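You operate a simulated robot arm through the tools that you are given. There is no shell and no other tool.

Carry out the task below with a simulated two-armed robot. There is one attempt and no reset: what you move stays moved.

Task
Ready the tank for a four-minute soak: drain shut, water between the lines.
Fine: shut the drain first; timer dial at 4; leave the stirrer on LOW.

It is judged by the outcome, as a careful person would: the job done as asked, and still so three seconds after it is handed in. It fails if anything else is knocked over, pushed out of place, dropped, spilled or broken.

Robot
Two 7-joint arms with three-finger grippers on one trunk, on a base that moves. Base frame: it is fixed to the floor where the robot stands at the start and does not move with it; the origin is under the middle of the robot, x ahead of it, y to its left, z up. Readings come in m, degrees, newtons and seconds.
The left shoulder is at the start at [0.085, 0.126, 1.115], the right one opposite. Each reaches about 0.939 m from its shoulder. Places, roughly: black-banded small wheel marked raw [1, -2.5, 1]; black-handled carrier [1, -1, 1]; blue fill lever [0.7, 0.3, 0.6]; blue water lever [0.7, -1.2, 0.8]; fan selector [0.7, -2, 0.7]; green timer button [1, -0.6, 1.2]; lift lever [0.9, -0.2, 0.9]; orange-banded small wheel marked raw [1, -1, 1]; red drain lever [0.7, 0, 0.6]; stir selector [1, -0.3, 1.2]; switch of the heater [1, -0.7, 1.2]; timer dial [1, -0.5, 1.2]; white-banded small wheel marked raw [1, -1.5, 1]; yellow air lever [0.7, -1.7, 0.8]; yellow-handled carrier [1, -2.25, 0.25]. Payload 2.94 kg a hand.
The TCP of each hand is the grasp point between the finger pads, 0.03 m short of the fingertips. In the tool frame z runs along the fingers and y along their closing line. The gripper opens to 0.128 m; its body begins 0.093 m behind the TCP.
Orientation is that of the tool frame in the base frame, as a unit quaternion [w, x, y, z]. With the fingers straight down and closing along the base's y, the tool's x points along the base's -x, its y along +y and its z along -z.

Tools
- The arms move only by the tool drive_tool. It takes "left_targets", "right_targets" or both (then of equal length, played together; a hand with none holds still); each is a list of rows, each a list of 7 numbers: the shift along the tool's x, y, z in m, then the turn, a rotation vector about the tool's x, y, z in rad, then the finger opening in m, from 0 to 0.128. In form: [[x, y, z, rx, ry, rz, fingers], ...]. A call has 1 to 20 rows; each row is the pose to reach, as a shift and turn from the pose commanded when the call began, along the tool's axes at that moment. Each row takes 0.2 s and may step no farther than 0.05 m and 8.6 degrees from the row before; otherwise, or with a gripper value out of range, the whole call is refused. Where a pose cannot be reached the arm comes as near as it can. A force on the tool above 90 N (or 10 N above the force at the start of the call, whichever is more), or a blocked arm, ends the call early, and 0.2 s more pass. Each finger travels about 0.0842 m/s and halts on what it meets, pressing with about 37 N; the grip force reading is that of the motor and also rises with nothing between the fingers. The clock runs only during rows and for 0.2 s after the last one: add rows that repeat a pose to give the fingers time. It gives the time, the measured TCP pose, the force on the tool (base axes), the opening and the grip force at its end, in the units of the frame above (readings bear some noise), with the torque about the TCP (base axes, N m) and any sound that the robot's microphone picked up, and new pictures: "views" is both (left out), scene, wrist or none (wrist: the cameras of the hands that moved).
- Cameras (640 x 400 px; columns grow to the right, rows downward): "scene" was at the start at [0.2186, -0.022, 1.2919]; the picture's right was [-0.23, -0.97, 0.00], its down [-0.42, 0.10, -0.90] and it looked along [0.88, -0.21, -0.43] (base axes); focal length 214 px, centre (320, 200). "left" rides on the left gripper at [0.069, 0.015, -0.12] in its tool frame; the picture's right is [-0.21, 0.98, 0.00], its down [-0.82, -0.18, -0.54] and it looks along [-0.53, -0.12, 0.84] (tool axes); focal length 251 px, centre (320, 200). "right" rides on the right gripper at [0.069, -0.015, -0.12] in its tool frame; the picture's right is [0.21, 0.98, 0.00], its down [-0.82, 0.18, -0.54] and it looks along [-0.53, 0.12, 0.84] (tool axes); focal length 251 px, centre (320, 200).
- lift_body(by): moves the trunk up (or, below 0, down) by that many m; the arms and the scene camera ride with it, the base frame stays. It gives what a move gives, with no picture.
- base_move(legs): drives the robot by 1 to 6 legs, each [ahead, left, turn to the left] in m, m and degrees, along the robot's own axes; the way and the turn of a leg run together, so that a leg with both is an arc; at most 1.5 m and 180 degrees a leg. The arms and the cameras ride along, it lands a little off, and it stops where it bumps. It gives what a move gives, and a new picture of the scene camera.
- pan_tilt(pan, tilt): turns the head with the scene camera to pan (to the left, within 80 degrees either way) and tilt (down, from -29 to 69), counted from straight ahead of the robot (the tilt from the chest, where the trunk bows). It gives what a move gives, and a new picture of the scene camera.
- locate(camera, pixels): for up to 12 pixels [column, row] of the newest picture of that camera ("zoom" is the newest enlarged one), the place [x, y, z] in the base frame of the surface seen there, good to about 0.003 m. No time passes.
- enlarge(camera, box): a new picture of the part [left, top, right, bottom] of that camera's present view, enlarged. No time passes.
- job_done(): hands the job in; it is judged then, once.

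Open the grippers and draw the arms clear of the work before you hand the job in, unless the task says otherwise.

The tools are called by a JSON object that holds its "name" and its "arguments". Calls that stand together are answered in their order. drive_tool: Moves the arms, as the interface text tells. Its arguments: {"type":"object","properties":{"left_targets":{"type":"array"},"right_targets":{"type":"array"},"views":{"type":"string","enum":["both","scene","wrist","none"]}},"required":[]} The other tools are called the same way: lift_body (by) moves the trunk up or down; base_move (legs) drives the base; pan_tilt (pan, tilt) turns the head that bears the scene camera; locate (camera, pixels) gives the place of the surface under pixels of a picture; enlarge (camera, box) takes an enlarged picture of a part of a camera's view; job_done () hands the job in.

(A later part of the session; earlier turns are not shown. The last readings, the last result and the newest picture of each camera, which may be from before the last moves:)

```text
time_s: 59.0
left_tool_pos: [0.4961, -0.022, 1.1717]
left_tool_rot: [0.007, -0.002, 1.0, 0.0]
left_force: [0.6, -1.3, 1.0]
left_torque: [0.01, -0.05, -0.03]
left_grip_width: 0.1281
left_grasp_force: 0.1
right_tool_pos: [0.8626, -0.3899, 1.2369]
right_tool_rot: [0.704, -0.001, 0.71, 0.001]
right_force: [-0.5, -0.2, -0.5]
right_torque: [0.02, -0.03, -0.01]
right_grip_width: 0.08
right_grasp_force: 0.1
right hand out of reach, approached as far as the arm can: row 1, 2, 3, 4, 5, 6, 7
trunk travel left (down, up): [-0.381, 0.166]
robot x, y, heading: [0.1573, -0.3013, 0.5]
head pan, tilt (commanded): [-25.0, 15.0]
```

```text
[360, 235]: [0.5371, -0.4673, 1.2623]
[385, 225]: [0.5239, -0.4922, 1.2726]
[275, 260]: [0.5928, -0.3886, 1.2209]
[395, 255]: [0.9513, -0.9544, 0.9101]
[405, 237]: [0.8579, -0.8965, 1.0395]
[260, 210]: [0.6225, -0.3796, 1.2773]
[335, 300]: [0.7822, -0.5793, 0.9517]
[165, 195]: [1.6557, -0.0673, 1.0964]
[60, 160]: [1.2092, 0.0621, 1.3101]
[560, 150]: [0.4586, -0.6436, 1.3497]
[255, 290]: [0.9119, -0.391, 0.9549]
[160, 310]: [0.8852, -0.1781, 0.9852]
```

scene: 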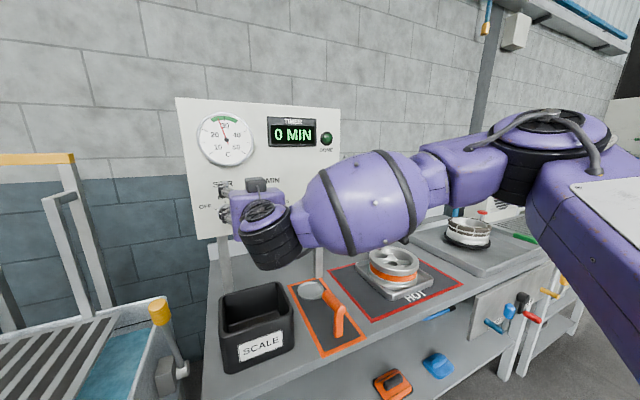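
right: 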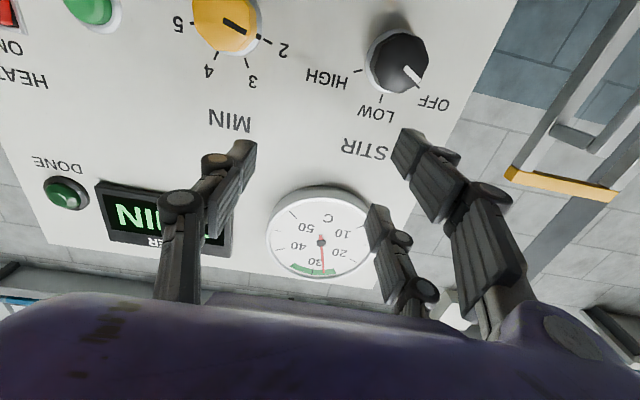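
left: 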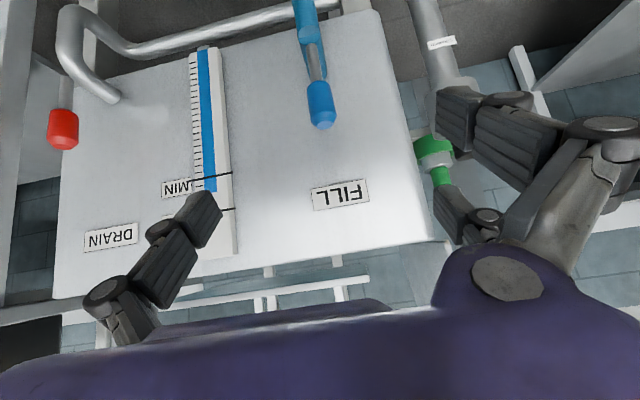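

The forearm sits at x<0.65 and z≈1.25, well clear of the table items, none of which rises above 1.04. I'll draw the hand back, drive 0.15 m left and lower the trunk by 0.1 m.

{"name": "drive_tool", "arguments": {"right_targets": [[0, 0, -0.03, 0, 0, 0, 0.08], [0, 0, -0.06, 0, 0, 0, 0.08], [0, 0, -0.09, 0, 0, 0, 0.08]], "views": "none"}}

{"name": "base_move", "arguments": {"legs": [[0.0, 0.15, 0.0]]}}

{"name": "lift_body", "arguments": {"by": -0.1}}

```text
time_s: 59.8
left_tool_pos: [0.4946, -0.0222, 1.1731]
left_tool_rot: [0.007, -0.002, 1.0, -0.001]
left_force: [-0.1, -0.1, -0.3]
left_torque: [0.02, -0.03, 0.02]
left_grip_width: 0.1278
left_grasp_force: 0.0
right_tool_pos: [0.771, -0.3916, 1.2371]
right_tool_rot: [0.708, -0.001, 0.706, 0.003]
right_force: [0.4, -1.3, -0.2]
right_torque: [-0.01, 0.01, 0.0]
right_grip_width: 0.0804
right_grasp_force: 0.1
trunk travel left (down, up): [-0.381, 0.166]
robot x, y, heading: [0.1581, -0.3031, -0.0]
head pan, tilt (commanded): [-25.0, 15.0]
```

```text
time_s: 61.7
left_tool_pos: [0.4962, 0.1272, 1.1729]
left_tool_rot: [0.007, -0.002, 1.0, 0.001]
left_force: [0.2, 0.8, 0.3]
left_torque: [-0.01, 0.0, 0.03]
left_grip_width: 0.1282
left_grasp_force: 0.2
right_tool_pos: [0.7715, -0.2424, 1.2368]
right_tool_rot: [0.707, -0.001, 0.707, 0.001]
right_force: [0.2, 0.3, 0.3]
right_torque: [-0.01, -0.04, 0.02]
right_grip_width: 0.0802
right_grasp_force: 0.1
trunk travel left (down, up): [-0.381, 0.166]
robot x, y, heading: [0.1564, -0.148, 0.4]
head pan, tilt (commanded): [-25.0, 15.0]
```

scene: 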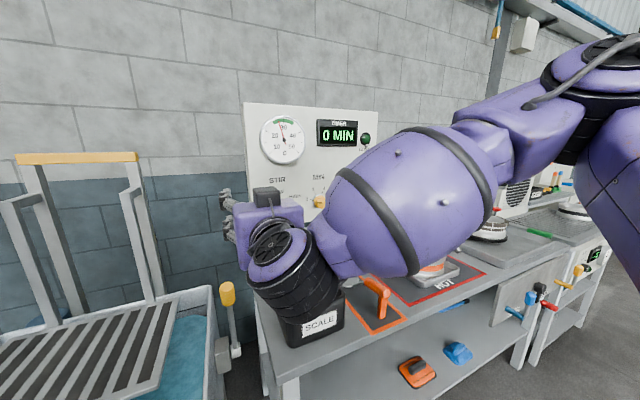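

```text
time_s: 63.1
left_tool_pos: [0.4949, 0.1287, 1.0724]
left_tool_rot: [0.006, -0.002, 1.0, 0.0]
left_force: [-0.6, 0.9, -0.3]
left_torque: [-0.03, -0.01, 0.0]
left_grip_width: 0.1281
left_grasp_force: 0.1
right_tool_pos: [0.771, -0.2434, 1.1368]
right_tool_rot: [0.708, 0.001, 0.707, 0.001]
right_force: [-0.1, -0.7, -0.8]
right_torque: [0.04, 0.0, 0.0]
right_grip_width: 0.08
right_grasp_force: 0.0
trunk travel left (down, up): [-0.281, 0.266]
robot x, y, heading: [0.1575, -0.1496, -0.0]
head pan, tilt (commanded): [-25.0, 15.0]
```

The right hand is at (0.771, -0.243, 1.137). I'll move it up, right and forward to a pre-grasp 0.075 m off the stir knob.

{"name": "drive_tool", "arguments": {"right_targets": [[-0.012, -0.03, 0.0, 0, 0, 0, 0.08], [-0.024, -0.06, 0.0, 0, 0, 0, 0.08], [-0.035, -0.096, 0.02, 0, 0, 0, 0.08], [-0.035, -0.096, 0.05, 0, 0, 0, 0.08], [-0.035, -0.096, 0.08, 0, 0, 0, 0.08], [-0.035, -0.096, 0.1, 0, 0, 0, 0.08]], "views": "both"}}

```text
time_s: 64.5
left_tool_pos: [0.4951, 0.1278, 1.0726]
left_tool_rot: [0.006, -0.002, 1.0, -0.001]
left_force: [1.1, -1.2, -0.3]
left_torque: [-0.01, 0.0, 0.01]
left_grip_width: 0.1283
left_grasp_force: 0.0
right_tool_pos: [0.8749, -0.3397, 1.1712]
right_tool_rot: [0.706, 0.001, 0.709, 0.0]
right_force: [-0.4, -0.2, 0.2]
right_torque: [-0.01, 0.03, -0.04]
right_grip_width: 0.08
right_grasp_force: 0.0
trunk travel left (down, up): [-0.281, 0.266]
robot x, y, heading: [0.1561, -0.1483, 0.2]
head pan, tilt (commanded): [-25.0, 15.0]
```

scene: 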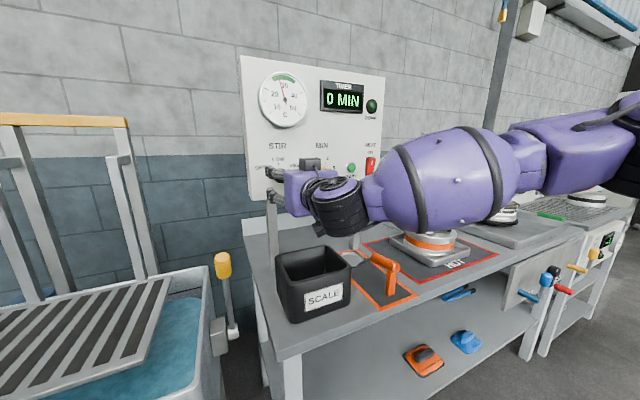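
right: 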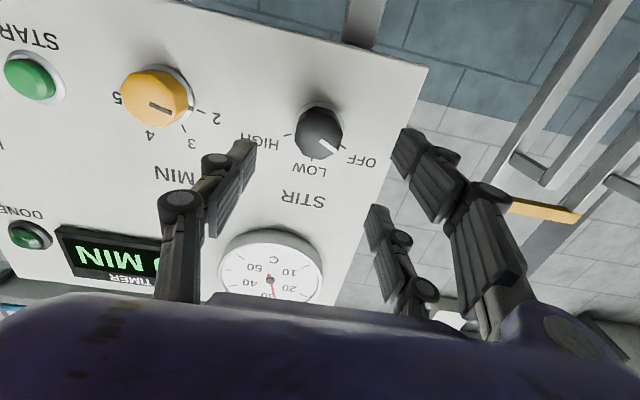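

The pre-grasp is reached, with the stir knob at (320,133) in the wrist view. I'll zoom in and locate the knob face and the label ticks.

{"name": "enlarge", "arguments": {"camera": "right", "box": [80, 50, 400, 230]}}

{"name": "locate", "arguments": {"camera": "right", "pixels": [[319, 135], [305, 135], [335, 135], [320, 118], [319, 150], [322, 147], [345, 152], [312, 168], [288, 134], [315, 110], [345, 135]]}}

```text
2.00 times, centred on (240, 140) of right
```

zoom: 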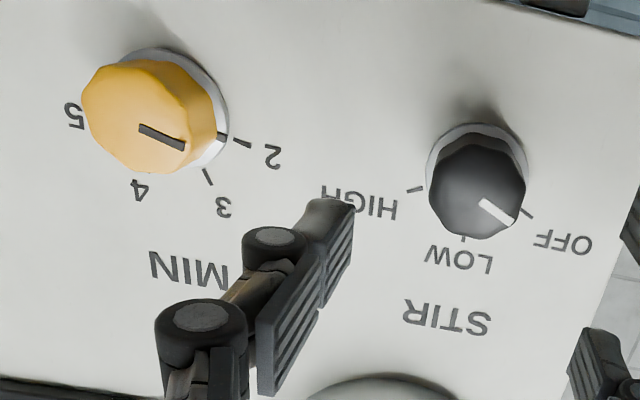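

```text
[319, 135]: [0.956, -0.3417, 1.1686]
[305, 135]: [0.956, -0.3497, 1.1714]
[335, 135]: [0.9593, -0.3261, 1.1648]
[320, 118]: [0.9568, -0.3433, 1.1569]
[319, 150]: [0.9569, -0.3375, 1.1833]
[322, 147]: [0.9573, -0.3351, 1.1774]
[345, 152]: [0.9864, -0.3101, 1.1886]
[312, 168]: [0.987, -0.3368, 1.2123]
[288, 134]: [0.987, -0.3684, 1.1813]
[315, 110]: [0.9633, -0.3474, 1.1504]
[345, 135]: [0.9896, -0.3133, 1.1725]
```

The stir knob face is centred at (0.956, -0.341, 1.170) with radius about 0.02. OFF lies about 60° counter-clockwise of LOW. I'll roll the hand 30° counter-clockwise first, then move the tips around the knob.

{"name": "drive_tool", "arguments": {"right_targets": [[0, 0, 0, 0, 0, -0.13, 0.08], [0, 0, 0, 0, 0, -0.26, 0.08], [0, -0.001, 0, 0, 0, -0.39, 0.08], [0.001, -0.001, 0, 0, 0, -0.52, 0.08], [0.001, -0.001, 0.02, 0, 0, -0.52, 0.08], [0.001, -0.001, 0.04, 0, 0, -0.52, 0.08], [0.001, -0.001, 0.055, 0, 0, -0.52, 0.08], [0.001, -0.001, 0.069, 0, 0, -0.52, 0.08]], "views": "both"}}

```text
time_s: 66.3
left_tool_pos: [0.4956, 0.1282, 1.0714]
left_tool_rot: [0.007, -0.001, 1.0, 0.0]
left_force: [0.1, 0.2, 0.8]
left_torque: [0.03, -0.02, 0.0]
left_grip_width: 0.1279
left_grasp_force: 0.0
right_tool_pos: [0.9309, -0.356, 1.183]
right_tool_rot: [0.681, -0.183, 0.686, -0.181]
right_force: [-0.1, -0.5, -0.1]
right_torque: [0.02, -0.01, 0.01]
right_grip_width: 0.0798
right_grasp_force: 0.1
right hand out of reach, approached as far as the arm can: row 5, 6, 7, 8
trunk travel left (down, up): [-0.281, 0.266]
robot x, y, heading: [0.1558, -0.1533, 0.1]
head pan, tilt (commanded): [-25.0, 15.0]
```

scene: 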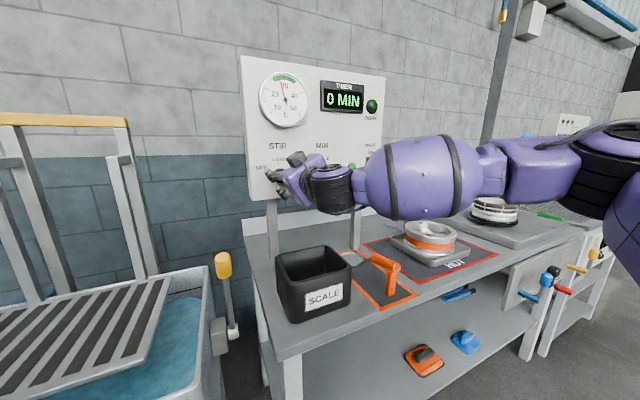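
right: 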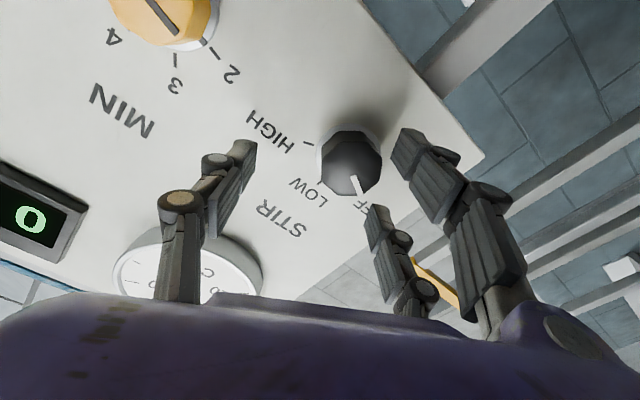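

The arm again stopped short, at (0.931, -0.356, 1.183). It needs the shoulder a bit further forward, left and lower, so I'll back the hand off and look down to see how much room the base has in front.

{"name": "drive_tool", "arguments": {"right_targets": [[0, 0, -0.03, 0, 0, 0, 0.08], [0, 0, -0.06, 0, 0, 0, 0.08], [0, 0, -0.09, 0, 0, 0.13, 0.08], [0, 0, -0.11, 0, 0, 0.26, 0.08], [0, 0, -0.13, 0, 0, 0.39, 0.08], [0, 0, -0.15, 0, 0, 0.52, 0.08]], "views": "none"}}

{"name": "pan_tilt", "arguments": {"pan": 0, "tilt": 69}}

```text
time_s: 67.7
left_tool_pos: [0.4946, 0.128, 1.0734]
left_tool_rot: [0.007, -0.002, 1.0, 0.0]
left_force: [0.5, -0.1, 0.3]
left_torque: [0.02, -0.03, 0.01]
left_grip_width: 0.128
left_grasp_force: 0.0
right_tool_pos: [0.7788, -0.3569, 1.1833]
right_tool_rot: [0.707, 0.0, 0.707, 0.002]
right_force: [-0.6, 0.2, 0.1]
right_torque: [-0.03, -0.02, -0.01]
right_grip_width: 0.0801
right_grasp_force: 0.1
trunk travel left (down, up): [-0.281, 0.266]
robot x, y, heading: [0.1602, -0.1512, 0.3]
head pan, tilt (commanded): [-25.0, 15.0]
```

```text
time_s: 68.9
left_tool_pos: [0.4949, 0.1279, 1.072]
left_tool_rot: [0.006, -0.001, 1.0, 0.0]
left_force: [0.1, 0.4, -0.2]
left_torque: [-0.04, -0.01, 0.03]
left_grip_width: 0.1282
left_grasp_force: 0.1
right_tool_pos: [0.7813, -0.3548, 1.1835]
right_tool_rot: [0.707, -0.001, 0.707, 0.001]
right_force: [0.6, -0.1, -0.1]
right_torque: [0.02, 0.02, -0.02]
right_grip_width: 0.0798
right_grasp_force: 0.0
trunk travel left (down, up): [-0.281, 0.266]
robot x, y, heading: [0.155, -0.1498, 0.2]
head pan, tilt (commanded): [0.0, 68.8]
```

scene: 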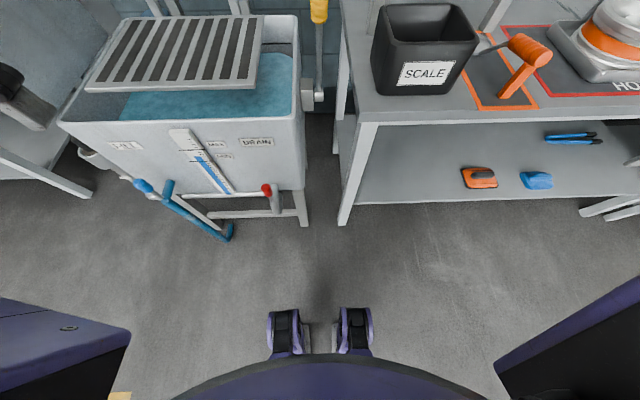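

The base's front wheels are visible at (284,315) and (356,315). I'll locate them and the nearest obstacles on the floor.

{"name": "locate", "arguments": {"camera": "scene", "pixels": [[284, 312], [356, 310], [278, 370], [318, 375], [228, 240], [345, 222], [304, 222], [140, 184], [268, 188], [480, 178], [435, 130]]}}

```text
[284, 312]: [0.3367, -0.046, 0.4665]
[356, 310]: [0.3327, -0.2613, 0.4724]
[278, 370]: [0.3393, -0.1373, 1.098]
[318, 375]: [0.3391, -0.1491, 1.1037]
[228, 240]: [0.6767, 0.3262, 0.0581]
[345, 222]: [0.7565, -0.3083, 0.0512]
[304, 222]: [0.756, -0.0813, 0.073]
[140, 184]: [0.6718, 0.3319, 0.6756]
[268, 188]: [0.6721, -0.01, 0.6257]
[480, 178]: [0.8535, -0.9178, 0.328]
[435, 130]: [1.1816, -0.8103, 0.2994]
```

The base's front parts reach only x≈0.34 and open floor shows beyond them. The nearest obstacles are at x≈0.66, so 0.075 m ahead is safe. I'll check the gauge in this view too.

{"name": "enlarge", "arguments": {"camera": "scene", "box": [110, 110, 310, 235]}}

{"name": "base_move", "arguments": {"legs": [[0.075, 0.065, 0.0]]}}

{"name": "lift_body", "arguments": {"by": -0.045}}

{"name": "pan_tilt", "arguments": {"pan": -25, "tilt": 15}}

```text
3.20 times, centred on (210, 172) of scene
```

zoom: 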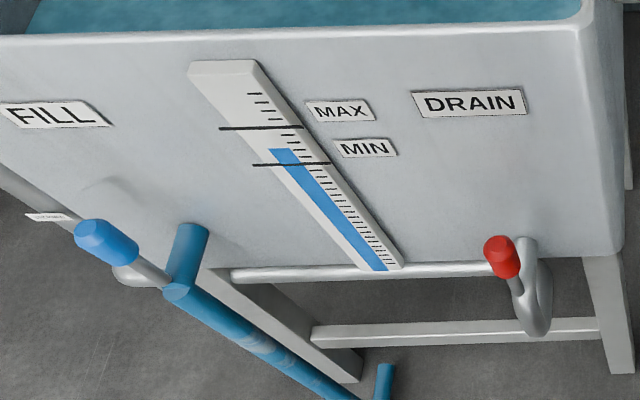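

```text
time_s: 70.1
left_tool_pos: [0.5683, 0.1926, 1.0723]
left_tool_rot: [0.007, -0.002, 1.0, 0.0]
left_force: [1.3, -0.2, -0.4]
left_torque: [-0.03, 0.04, 0.03]
left_grip_width: 0.1282
left_grasp_force: 0.2
right_tool_pos: [0.854, -0.2915, 1.1844]
right_tool_rot: [0.707, -0.002, 0.707, 0.001]
right_force: [0.3, 0.3, 0.6]
right_torque: [-0.01, -0.01, -0.01]
right_grip_width: 0.0798
right_grasp_force: 0.1
trunk travel left (down, up): [-0.281, 0.266]
robot x, y, heading: [0.2307, -0.0849, 0.1]
head pan, tilt (commanded): [0.0, 68.8]
```

scene: 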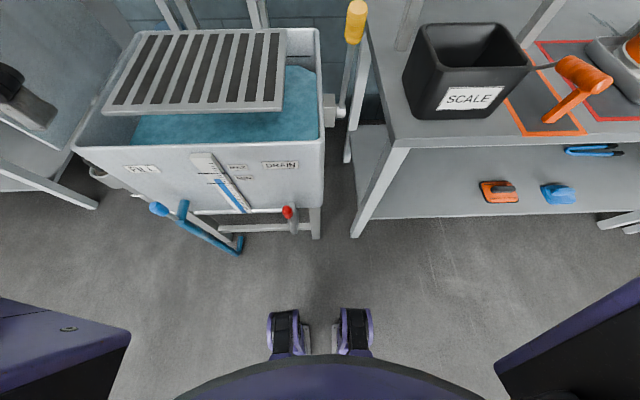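

```text
time_s: 71.0
left_tool_pos: [0.5674, 0.1929, 1.0276]
left_tool_rot: [0.008, -0.003, 1.0, -0.001]
left_force: [-0.2, 0.2, -0.5]
left_torque: [-0.01, 0.01, 0.01]
left_grip_width: 0.1279
left_grasp_force: 0.1
right_tool_pos: [0.8526, -0.2919, 1.1392]
right_tool_rot: [0.708, -0.001, 0.707, 0.001]
right_force: [0.2, -0.4, 0.0]
right_torque: [0.0, -0.02, -0.02]
right_grip_width: 0.0801
right_grasp_force: 0.0
trunk travel left (down, up): [-0.236, 0.311]
robot x, y, heading: [0.2299, -0.0877, 0.1]
head pan, tilt (commanded): [0.0, 68.8]
```

```text
time_s: 72.2
left_tool_pos: [0.5679, 0.1935, 1.0268]
left_tool_rot: [0.007, -0.002, 1.0, 0.0]
left_force: [0.0, 0.8, 0.4]
left_torque: [-0.01, 0.01, 0.02]
left_grip_width: 0.1278
left_grasp_force: 0.0
right_tool_pos: [0.8543, -0.2909, 1.1377]
right_tool_rot: [0.707, -0.001, 0.707, 0.003]
right_force: [-0.2, -0.2, -1.0]
right_torque: [-0.02, 0.01, -0.02]
right_grip_width: 0.08
right_grasp_force: 0.1
trunk travel left (down, up): [-0.236, 0.311]
robot x, y, heading: [0.2333, -0.0851, 0.4]
head pan, tilt (commanded): [-25.0, 15.0]
```

scene: 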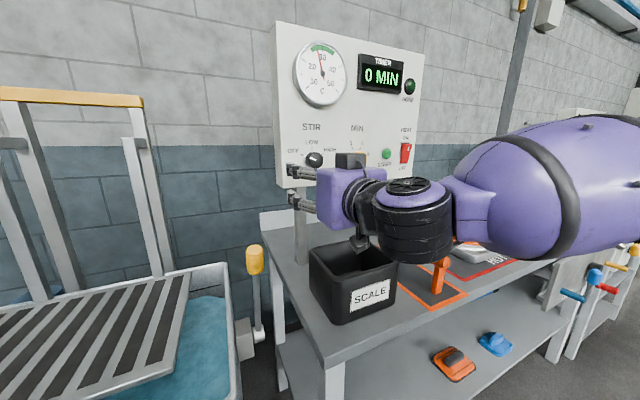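

The level is still mid-range. The hand is at (0.854, -0.291, 1.138); I'll line it up with the stir knob and roll it 30° counter-clockwise, staying at x≈0.875.

{"name": "drive_tool", "arguments": {"right_targets": [[-0.016, -0.0125, 0.0, 0, 0, -0.13, 0.08], [-0.032, -0.025, 0.005, 0, 0, -0.26, 0.08], [-0.032, -0.0375, 0.012, 0, 0, -0.39, 0.08], [-0.032, -0.05, 0.02, 0, 0, -0.52, 0.08]], "views": "both"}}

```text
time_s: 73.2
left_tool_pos: [0.5674, 0.1917, 1.0263]
left_tool_rot: [0.007, -0.002, 1.0, 0.0]
left_force: [-0.7, 0.1, 0.0]
left_torque: [0.02, 0.03, -0.01]
left_grip_width: 0.1282
left_grasp_force: 0.0
right_tool_pos: [0.8749, -0.3415, 1.1706]
right_tool_rot: [0.684, -0.183, 0.683, -0.18]
right_force: [0.2, 0.0, -0.3]
right_torque: [0.05, -0.02, -0.01]
right_grip_width: 0.0799
right_grasp_force: 0.0
trunk travel left (down, up): [-0.236, 0.311]
robot x, y, heading: [0.2328, -0.085, 0.4]
head pan, tilt (commanded): [-25.0, 15.0]
```

scene: 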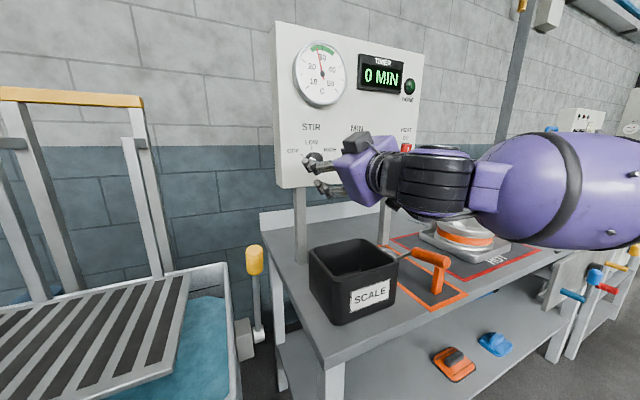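
right: 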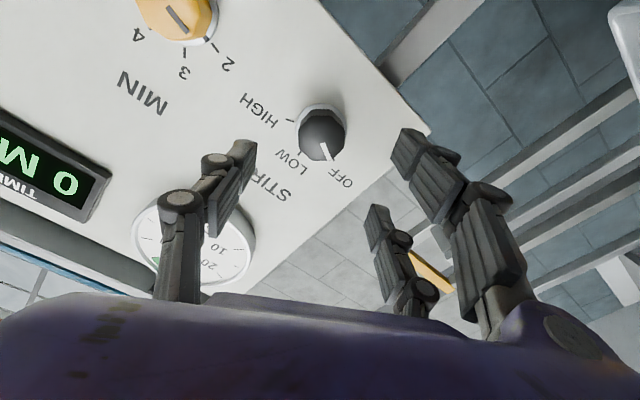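

The hand is aligned at (0.875, -0.3415, 1.1706) with no limit reported. I'll move forward 0.069 m so the fingertips surround the knob.

{"name": "drive_tool", "arguments": {"right_targets": [[0, 0, 0.02, 0, 0, 0, 0.08], [0, 0, 0.04, 0, 0, 0, 0.08], [0, 0, 0.055, 0, 0, 0, 0.08], [0, 0, 0.069, 0, 0, 0, 0.08]], "views": "wrist"}}

```text
time_s: 74.2
left_tool_pos: [0.5686, 0.1922, 1.0268]
left_tool_rot: [0.008, -0.002, 1.0, 0.0]
left_force: [-1.4, -0.8, 0.3]
left_torque: [-0.02, -0.02, -0.01]
left_grip_width: 0.1284
left_grasp_force: 0.0
right_tool_pos: [0.9428, -0.3411, 1.1708]
right_tool_rot: [0.684, -0.184, 0.683, -0.18]
right_force: [-0.3, -0.1, -0.2]
right_torque: [-0.01, -0.01, 0.01]
right_grip_width: 0.08
right_grasp_force: 0.1
trunk travel left (down, up): [-0.236, 0.311]
robot x, y, heading: [0.2301, -0.0881, 0.4]
head pan, tilt (commanded): [-25.0, 15.0]
```

right: 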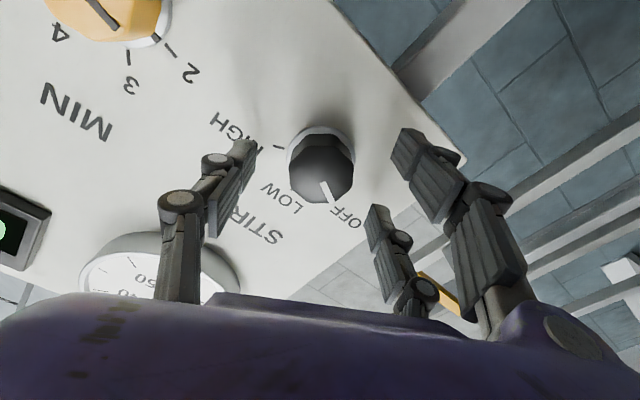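

The knob face at (322,185) is centred on the grasp point. I'll close the fingers on it.

{"name": "drive_tool", "arguments": {"right_targets": [[0, 0, 0, 0, 0, 0, 0.06], [0, 0, 0, 0, 0, 0, 0.04], [0, 0, 0, 0, 0, 0, 0.025], [0, 0, 0, 0, 0, 0, 0.02], [0, 0, 0, 0, 0, 0, 0.02]], "views": "wrist"}}

```text
time_s: 75.4
left_tool_pos: [0.5681, 0.1914, 1.028]
left_tool_rot: [0.007, -0.001, 1.0, 0.001]
left_force: [-0.4, 0.3, 0.5]
left_torque: [0.0, 0.01, -0.02]
left_grip_width: 0.1281
left_grasp_force: 0.1
right_tool_pos: [0.9417, -0.3439, 1.1724]
right_tool_rot: [0.685, -0.18, 0.682, -0.181]
right_force: [7.9, -10.8, 12.8]
right_torque: [0.28, -0.22, -0.74]
right_grip_width: 0.0326
right_grasp_force: 44.9
trunk travel left (down, up): [-0.236, 0.311]
robot x, y, heading: [0.229, -0.0842, 0.1]
head pan, tilt (commanded): [-25.0, 15.0]
```

right: 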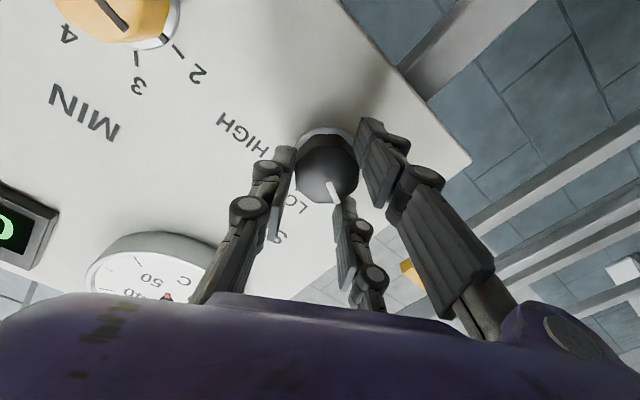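

The knob is gripped with a width of 0.033. I'll turn it clockwise about 30° first and check.

{"name": "drive_tool", "arguments": {"right_targets": [[0, 0, 0, 0, 0, 0.13, 0.02], [0, 0, 0, 0, 0, 0.26, 0.02], [0, 0, 0, 0, 0, 0.39, 0.02], [0, 0, 0, 0, 0, 0.52, 0.02]], "views": "both"}}

{"name": "enlarge", "arguments": {"camera": "right", "box": [220, 90, 420, 240]}}

```text
time_s: 76.4
left_tool_pos: [0.568, 0.1902, 1.0276]
left_tool_rot: [0.007, -0.002, 1.0, 0.001]
left_force: [-0.6, -0.4, 0.0]
left_torque: [-0.02, -0.01, 0.03]
left_grip_width: 0.128
left_grasp_force: 0.1
right_tool_pos: [0.9426, -0.345, 1.1703]
right_tool_rot: [0.707, 0.002, 0.707, 0.001]
right_force: [6.7, -13.8, 10.5]
right_torque: [0.08, -1.05, -1.18]
right_grip_width: 0.0324
right_grasp_force: 45.1
trunk travel left (down, up): [-0.236, 0.311]
robot x, y, heading: [0.2282, -0.0849, 0.3]
head pan, tilt (commanded): [-25.0, 15.0]
```

scene: 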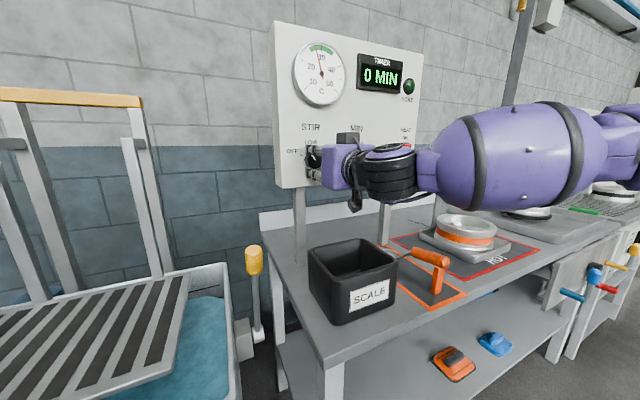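
right: 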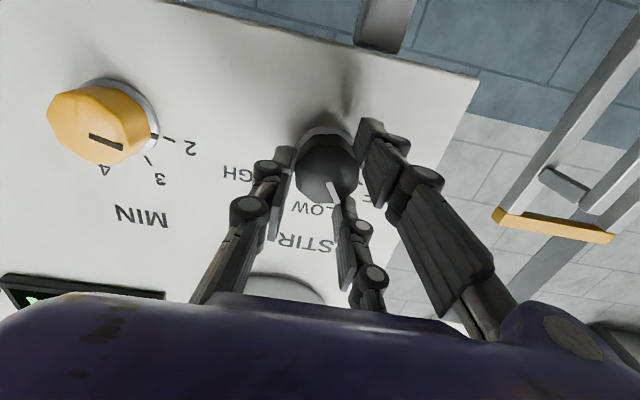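

```text
2.67 times, centred on (320, 165) of right
```

zoom: 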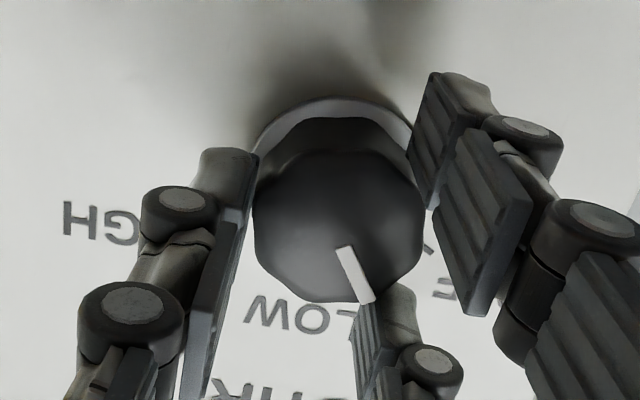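

The knob turns with the hand; corrected for camera roll, the pointer is still about 33° short of straight up. I'll turn it another 0.58 rad.

{"name": "drive_tool", "arguments": {"right_targets": [[0, 0, 0, 0, 0, 0.12, 0.02], [0, 0, 0, 0, 0, 0.24, 0.02], [0, 0, 0, 0, 0, 0.36, 0.02], [0, 0, 0, 0, 0, 0.48, 0.02], [0, 0, 0, 0, 0, 0.58, 0.02]], "views": "both"}}

{"name": "enlarge", "arguments": {"camera": "right", "box": [220, 90, 420, 240]}}

{"name": "enlarge", "arguments": {"camera": "scene", "box": [280, 115, 380, 185]}}

```text
time_s: 77.6
left_tool_pos: [0.5677, 0.1914, 1.0278]
left_tool_rot: [0.007, -0.002, 1.0, 0.001]
left_force: [-0.5, -0.3, 0.1]
left_torque: [0.0, -0.04, 0.01]
left_grip_width: 0.1282
left_grasp_force: 0.1
right_tool_pos: [0.9431, -0.3443, 1.1683]
right_tool_rot: [0.676, 0.203, 0.678, 0.205]
right_force: [-2.4, -13.6, -3.4]
right_torque: [0.01, -0.52, -0.7]
right_grip_width: 0.0322
right_grasp_force: 45.0
trunk travel left (down, up): [-0.236, 0.311]
robot x, y, heading: [0.2304, -0.088, 0.2]
head pan, tilt (commanded): [-25.0, 15.0]
```

scene: 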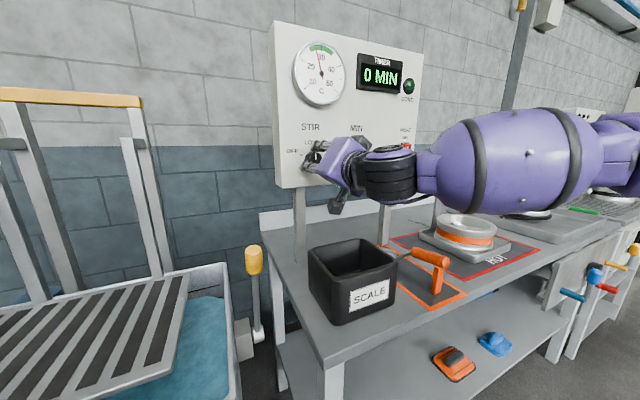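
right: 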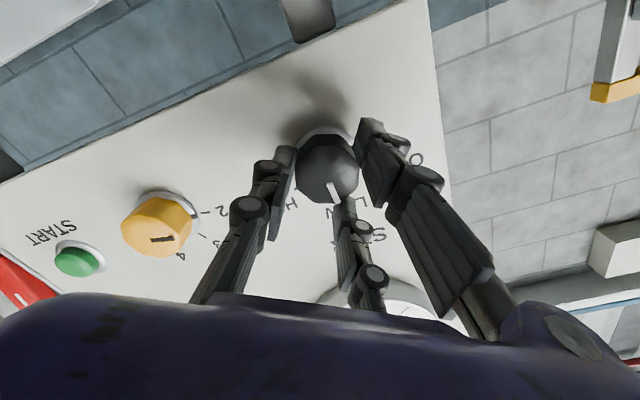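

```text
2.67 times, centred on (320, 165) of right
```

zoom: 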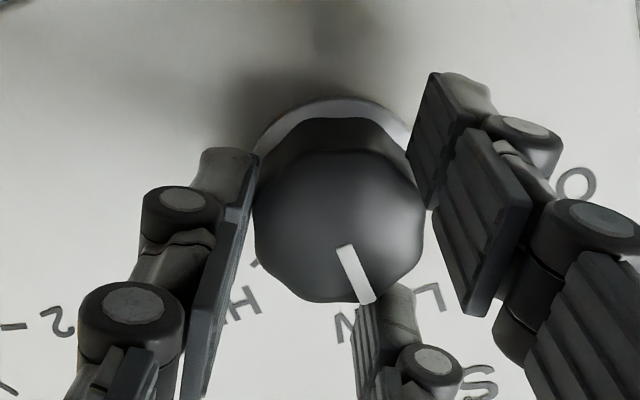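

```text
5.71 times, centred on (330, 150) of scene
```

zoom: 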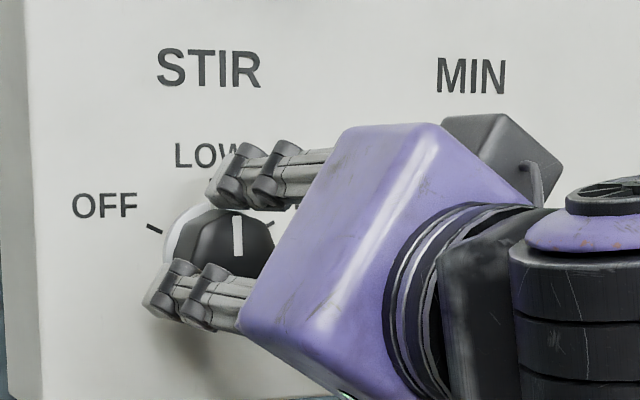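

The scene zoom shows the stir pointer standing straight up at LOW. I'll open the fingers and back away from the knob.

{"name": "drive_tool", "arguments": {"right_targets": [[0, 0, 0, 0, 0, 0, 0.04], [0, 0, 0, 0, 0, 0, 0.06], [0, 0, 0, 0, 0, 0, 0.08], [0, 0, 0, 0, 0, 0, 0.08], [0, 0, -0.025, 0, 0, 0, 0.08], [0, 0, -0.05, 0, 0, 0, 0.08], [0, 0, -0.07, 0, 0, 0, 0.08]], "views": "both"}}

{"name": "enlarge", "arguments": {"camera": "scene", "box": [280, 115, 380, 185]}}

{"name": "enlarge", "arguments": {"camera": "right", "box": [100, 70, 420, 270]}}

```text
time_s: 79.2
left_tool_pos: [0.5672, 0.1908, 1.0275]
left_tool_rot: [0.007, -0.001, 1.0, 0.001]
left_force: [-0.1, 0.2, -0.5]
left_torque: [0.01, -0.02, 0.01]
left_grip_width: 0.128
left_grasp_force: 0.0
right_tool_pos: [0.8719, -0.3414, 1.1703]
right_tool_rot: [0.677, 0.202, 0.678, 0.203]
right_force: [0.5, -0.7, -0.1]
right_torque: [0.0, -0.01, 0.03]
right_grip_width: 0.0799
right_grasp_force: 0.1
trunk travel left (down, up): [-0.236, 0.311]
robot x, y, heading: [0.2296, -0.0868, 0.1]
head pan, tilt (commanded): [-25.0, 15.0]
```

scene: 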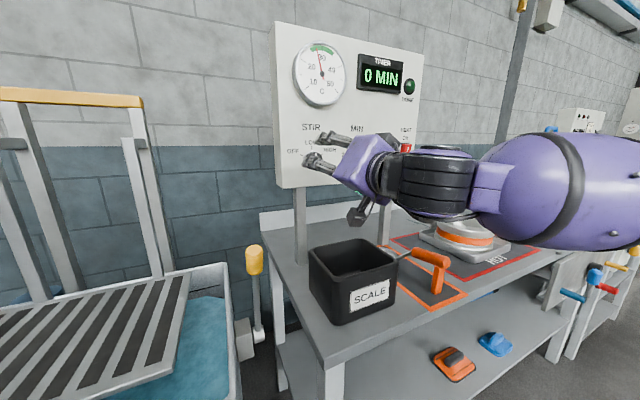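
right: 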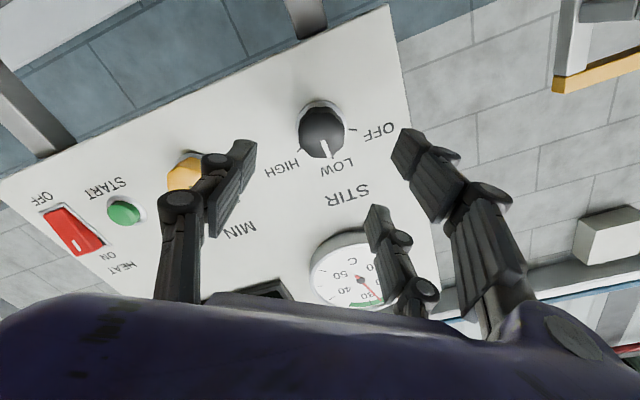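

```text
5.71 times, centred on (330, 150) of scene
```

zoom: 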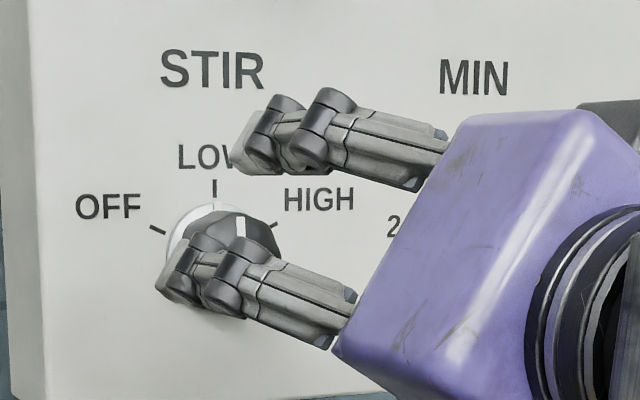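

```text
2.00 times, centred on (260, 170) of right
```

zoom: 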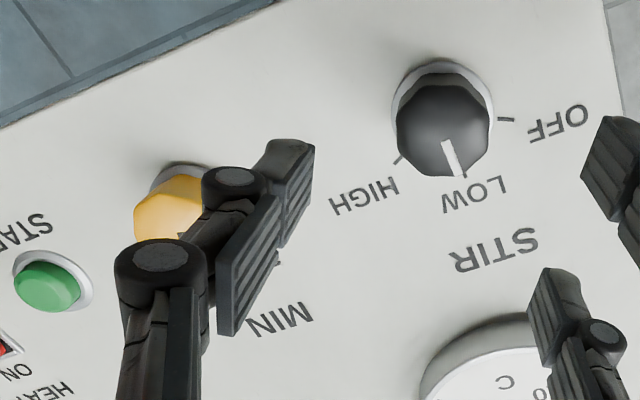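

The stir selector points at LOW. Next I'll move the right hand across to the timer dial at y≈-0.471, rolling it back to about 50° counter-clockwise so a 105° clockwise turn fits within the wrist's range.

{"name": "drive_tool", "arguments": {"right_targets": [[-0.0067, -0.0098, 0, 0, 0, -0.1325, 0.08], [-0.0133, -0.0195, 0, 0, 0, -0.265, 0.08], [-0.02, -0.0293, 0, 0, 0, -0.3975, 0.08], [-0.0267, -0.039, 0, 0, 0, -0.53, 0.08], [-0.0334, -0.0488, 0, 0, 0, -0.6625, 0.08], [-0.04, -0.0585, 0, 0, 0, -0.795, 0.08], [-0.0467, -0.0683, 0, 0, 0, -0.9275, 0.08], [-0.0534, -0.078, 0, 0, 0, -1.06, 0.08], [-0.06, -0.0878, 0, 0, 0, -1.1925, 0.08], [-0.0667, -0.0975, 0, 0, 0, -1.325, 0.08], [-0.0734, -0.1073, 0, 0, 0, -1.457, 0.08]], "views": "both"}}

{"name": "enlarge", "arguments": {"camera": "right", "box": [200, 50, 440, 200]}}

```text
time_s: 81.6
left_tool_pos: [0.5678, 0.1933, 1.0271]
left_tool_rot: [0.007, -0.002, 1.0, 0.0]
left_force: [-0.4, 0.4, -1.0]
left_torque: [-0.04, -0.01, -0.01]
left_grip_width: 0.1282
left_grasp_force: 0.1
right_tool_pos: [0.8719, -0.4718, 1.1722]
right_tool_rot: [0.641, -0.301, 0.639, -0.3]
right_force: [0.1, 0.5, 0.6]
right_torque: [-0.02, 0.0, -0.01]
right_grip_width: 0.08
right_grasp_force: 0.0
trunk travel left (down, up): [-0.236, 0.311]
robot x, y, heading: [0.2295, -0.0835, 0.0]
head pan, tilt (commanded): [-25.0, 15.0]
```

scene: 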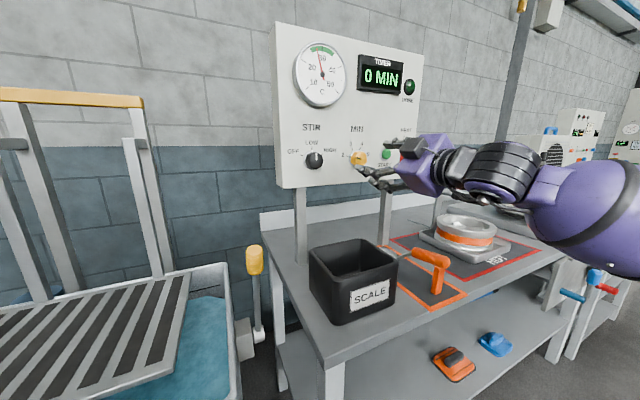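
right: 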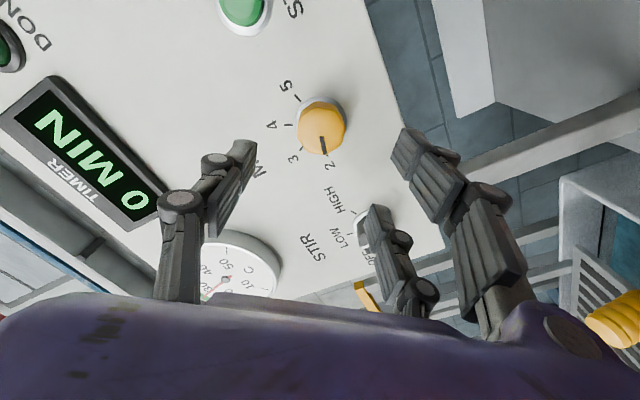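

```text
2.67 times, centred on (320, 125) of right
```

zoom: 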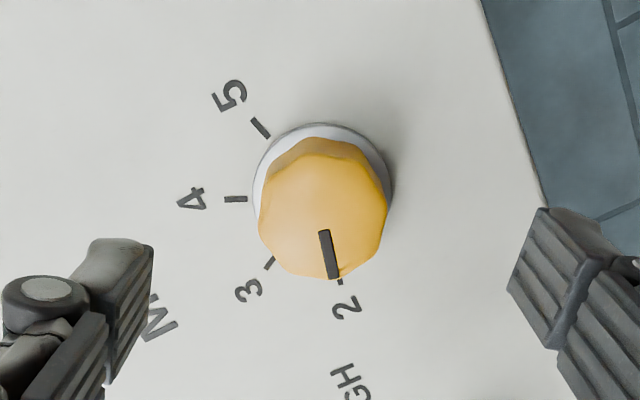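

The dial's pointer is at 2, with the ticks clearly visible in the zoom. I'll locate the ticks and the knob face to work out the angle from 2 to 4.

{"name": "locate", "arguments": {"camera": "zoom", "pixels": [[260, 128], [236, 199], [269, 263], [341, 282], [323, 210], [327, 235], [333, 272], [270, 215], [380, 205], [322, 155], [320, 270]]}}

```text
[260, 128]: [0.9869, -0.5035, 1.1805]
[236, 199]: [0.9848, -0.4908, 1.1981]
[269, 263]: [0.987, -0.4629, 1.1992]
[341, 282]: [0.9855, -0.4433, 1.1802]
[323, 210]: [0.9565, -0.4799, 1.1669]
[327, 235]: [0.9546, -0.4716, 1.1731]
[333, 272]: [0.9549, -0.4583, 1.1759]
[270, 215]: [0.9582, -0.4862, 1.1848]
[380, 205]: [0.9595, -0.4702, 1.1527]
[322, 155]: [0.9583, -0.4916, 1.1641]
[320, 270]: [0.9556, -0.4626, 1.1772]
```

The ticks are about 48° apart, so going from 2 to 4 takes a turn of about 95°. I'll move in around the dial, centred at about (-0.477, 1.169).

{"name": "drive_tool", "arguments": {"right_targets": [[0.003, -0.0005, 0.02, 0, 0, 0, 0.08], [0.0058, -0.0009, 0.04, 0, 0, 0, 0.08], [0.0058, -0.0009, 0.056, 0, 0, 0, 0.08], [0.0058, -0.0009, 0.071, 0, 0, 0, 0.08]], "views": "both"}}

```text
time_s: 82.6
left_tool_pos: [0.5689, 0.1928, 1.0272]
left_tool_rot: [0.007, -0.002, 1.0, 0.001]
left_force: [0.0, -0.2, -0.3]
left_torque: [-0.01, -0.03, -0.01]
left_grip_width: 0.1281
left_grasp_force: 0.0
right_tool_pos: [0.9451, -0.477, 1.17]
right_tool_rot: [0.641, -0.301, 0.64, -0.298]
right_force: [-0.5, 0.3, -0.2]
right_torque: [0.0, 0.0, -0.02]
right_grip_width: 0.0797
right_grasp_force: 0.0
trunk travel left (down, up): [-0.236, 0.311]
robot x, y, heading: [0.2334, -0.085, 0.0]
head pan, tilt (commanded): [-25.0, 15.0]
```

scene: 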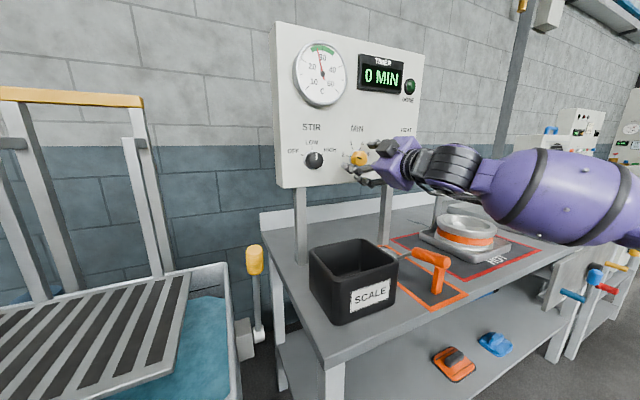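
right: 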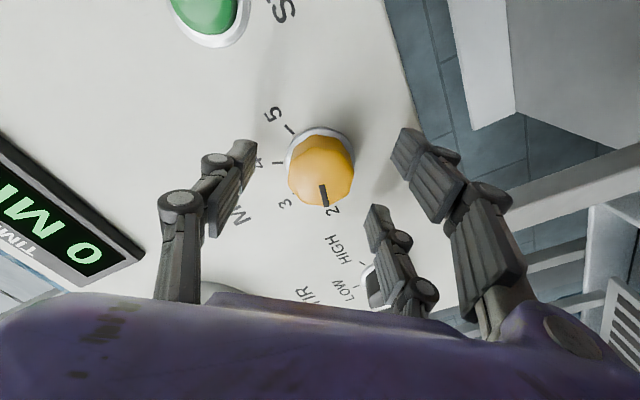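

The dial is between the fingers at (322,172). I'll close on it.

{"name": "drive_tool", "arguments": {"right_targets": [[0, 0, 0, 0, 0, 0, 0.06], [0, 0, 0, 0, 0, 0, 0.04], [0, 0, 0, 0, 0, 0, 0.025], [0, 0, 0, 0, 0, 0, 0.02], [0, 0, 0, 0, 0, 0, 0.02]], "views": "wrist"}}

{"name": "enlarge", "arguments": {"camera": "right", "box": [220, 90, 420, 240]}}

```text
time_s: 83.8
left_tool_pos: [0.5687, 0.1929, 1.0273]
left_tool_rot: [0.007, -0.002, 1.0, 0.0]
left_force: [-0.4, -0.1, 0.1]
left_torque: [-0.02, -0.01, 0.01]
left_grip_width: 0.128
left_grasp_force: 0.1
right_tool_pos: [0.944, -0.4778, 1.1732]
right_tool_rot: [0.642, -0.299, 0.638, -0.301]
right_force: [15.1, -9.9, 25.2]
right_torque: [0.18, -0.68, -0.91]
right_grip_width: 0.0323
right_grasp_force: 45.1
trunk travel left (down, up): [-0.236, 0.311]
robot x, y, heading: [0.231, -0.0828, 0.0]
head pan, tilt (commanded): [-25.0, 15.0]
```

right: 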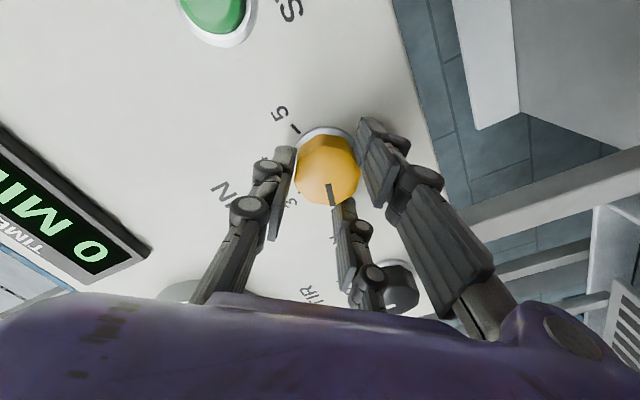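

```text
2.67 times, centred on (320, 165) of right
```

zoom: 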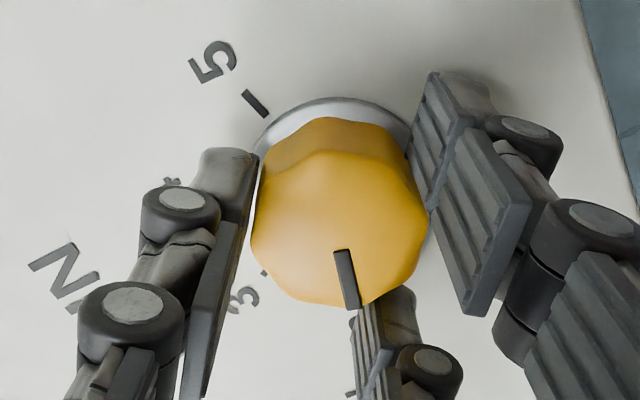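

The dial is gripped with its pointer at 2, at about 161°. I'll ease the grip up 3 mm to relieve the side force and turn it clockwise by the first 0.9 rad.

{"name": "drive_tool", "arguments": {"right_targets": [[-0.0019, -0.0023, 0, 0, 0, 0.13, 0.02], [-0.0019, -0.0023, 0, 0, 0, 0.26, 0.02], [-0.0019, -0.0023, 0, 0, 0, 0.39, 0.02], [-0.0019, -0.0023, 0, 0, 0, 0.52, 0.02], [-0.0019, -0.0023, 0, 0, 0, 0.65, 0.02], [-0.0019, -0.0023, 0, 0, 0, 0.78, 0.02], [-0.0019, -0.0023, 0, 0, 0, 0.91, 0.02]], "views": "both"}}

{"name": "enlarge", "arguments": {"camera": "right", "box": [220, 90, 420, 240]}}

```text
time_s: 85.4
left_tool_pos: [0.5676, 0.1903, 1.0287]
left_tool_rot: [0.007, -0.001, 1.0, 0.001]
left_force: [-0.3, -0.1, 1.0]
left_torque: [-0.02, 0.02, 0.01]
left_grip_width: 0.1281
left_grasp_force: 0.0
right_tool_pos: [0.9443, -0.4806, 1.1712]
right_tool_rot: [0.706, 0.012, 0.708, 0.014]
right_force: [0.4, -14.0, -0.1]
right_torque: [-0.05, -1.02, -1.36]
right_grip_width: 0.0326
right_grasp_force: 45.1
trunk travel left (down, up): [-0.236, 0.311]
robot x, y, heading: [0.2297, -0.0849, -0.0]
head pan, tilt (commanded): [-25.0, 15.0]
```

scene: 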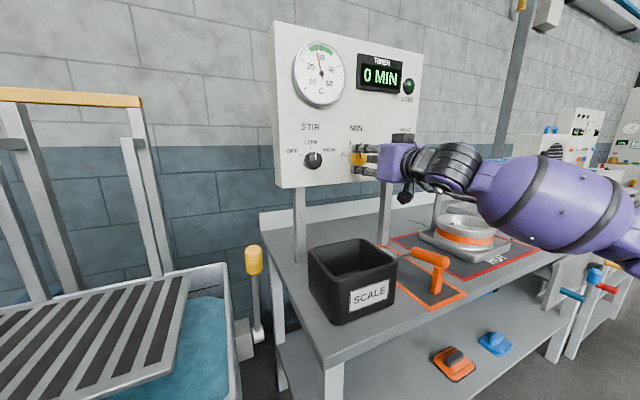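
right: 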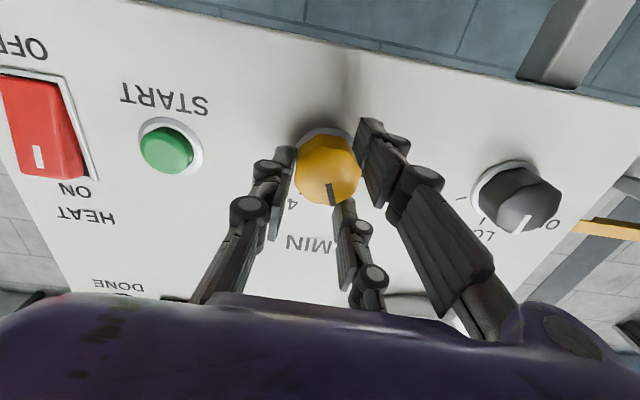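

```text
2.67 times, centred on (320, 165) of right
```

zoom: 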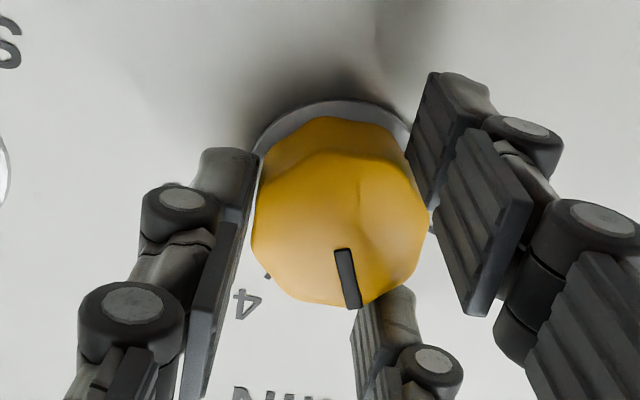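

The dial follows without slip and the pointer is now near 3. I'll turn it another 0.75 rad to reach 4.

{"name": "drive_tool", "arguments": {"right_targets": [[0, 0, 0, 0, 0, 0.125, 0.02], [0, 0, 0, 0, 0, 0.25, 0.02], [0, 0, 0, 0, 0, 0.375, 0.02], [0, 0, 0, 0, 0, 0.5, 0.02], [0, 0, 0, 0, 0, 0.625, 0.02], [0, 0, 0, 0, 0, 0.75, 0.02], [0, 0, 0, 0, 0, 0.75, 0.02]], "views": "both"}}

{"name": "enlarge", "arguments": {"camera": "scene", "box": [285, 115, 415, 195]}}

{"name": "enlarge", "arguments": {"camera": "right", "box": [220, 90, 420, 240]}}

```text
time_s: 87.0
left_tool_pos: [0.5681, 0.1907, 1.0289]
left_tool_rot: [0.006, -0.001, 1.0, 0.002]
left_force: [0.3, -1.1, -0.3]
left_torque: [-0.01, 0.02, -0.01]
left_grip_width: 0.1279
left_grasp_force: 0.0
right_tool_pos: [0.9448, -0.4788, 1.1673]
right_tool_rot: [0.649, 0.271, 0.657, 0.271]
right_force: [-28.2, -4.0, -39.0]
right_torque: [-0.12, -0.17, 1.26]
right_grip_width: 0.0321
right_grasp_force: 44.8
trunk travel left (down, up): [-0.236, 0.311]
robot x, y, heading: [0.2296, -0.0873, 0.2]
head pan, tilt (commanded): [-25.0, 15.0]
```

scene: 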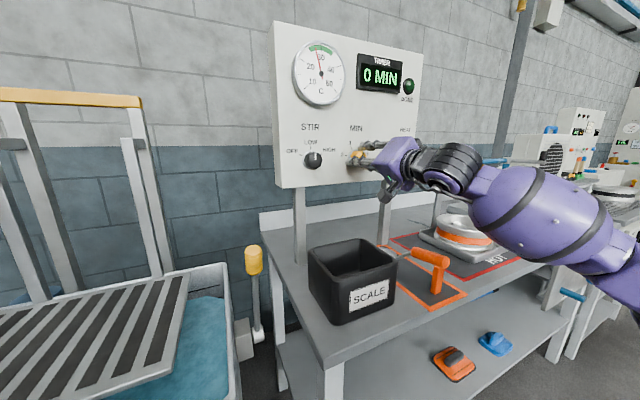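
right: 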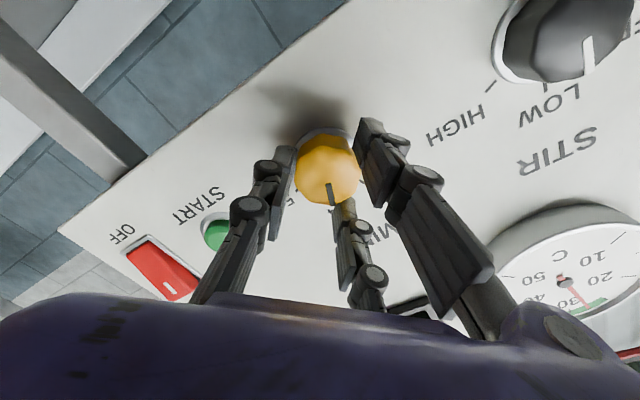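

```text
4.92 times, centred on (350, 155) of scene
```

zoom: 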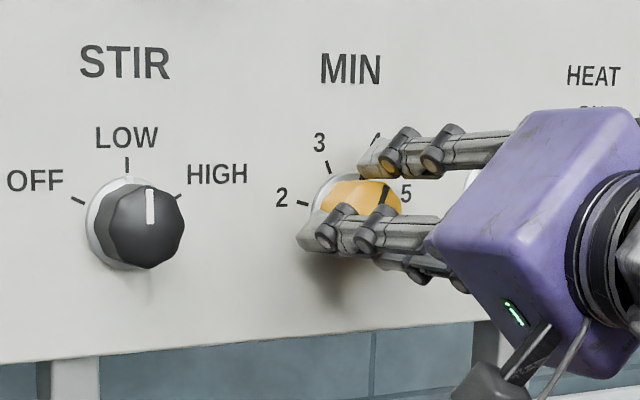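

```text
2.67 times, centred on (320, 165) of right
```

zoom: 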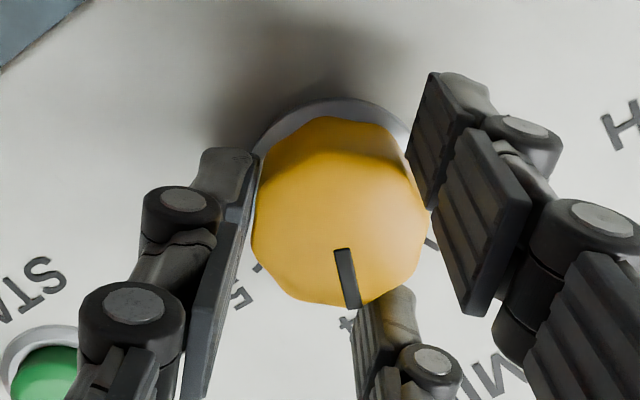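

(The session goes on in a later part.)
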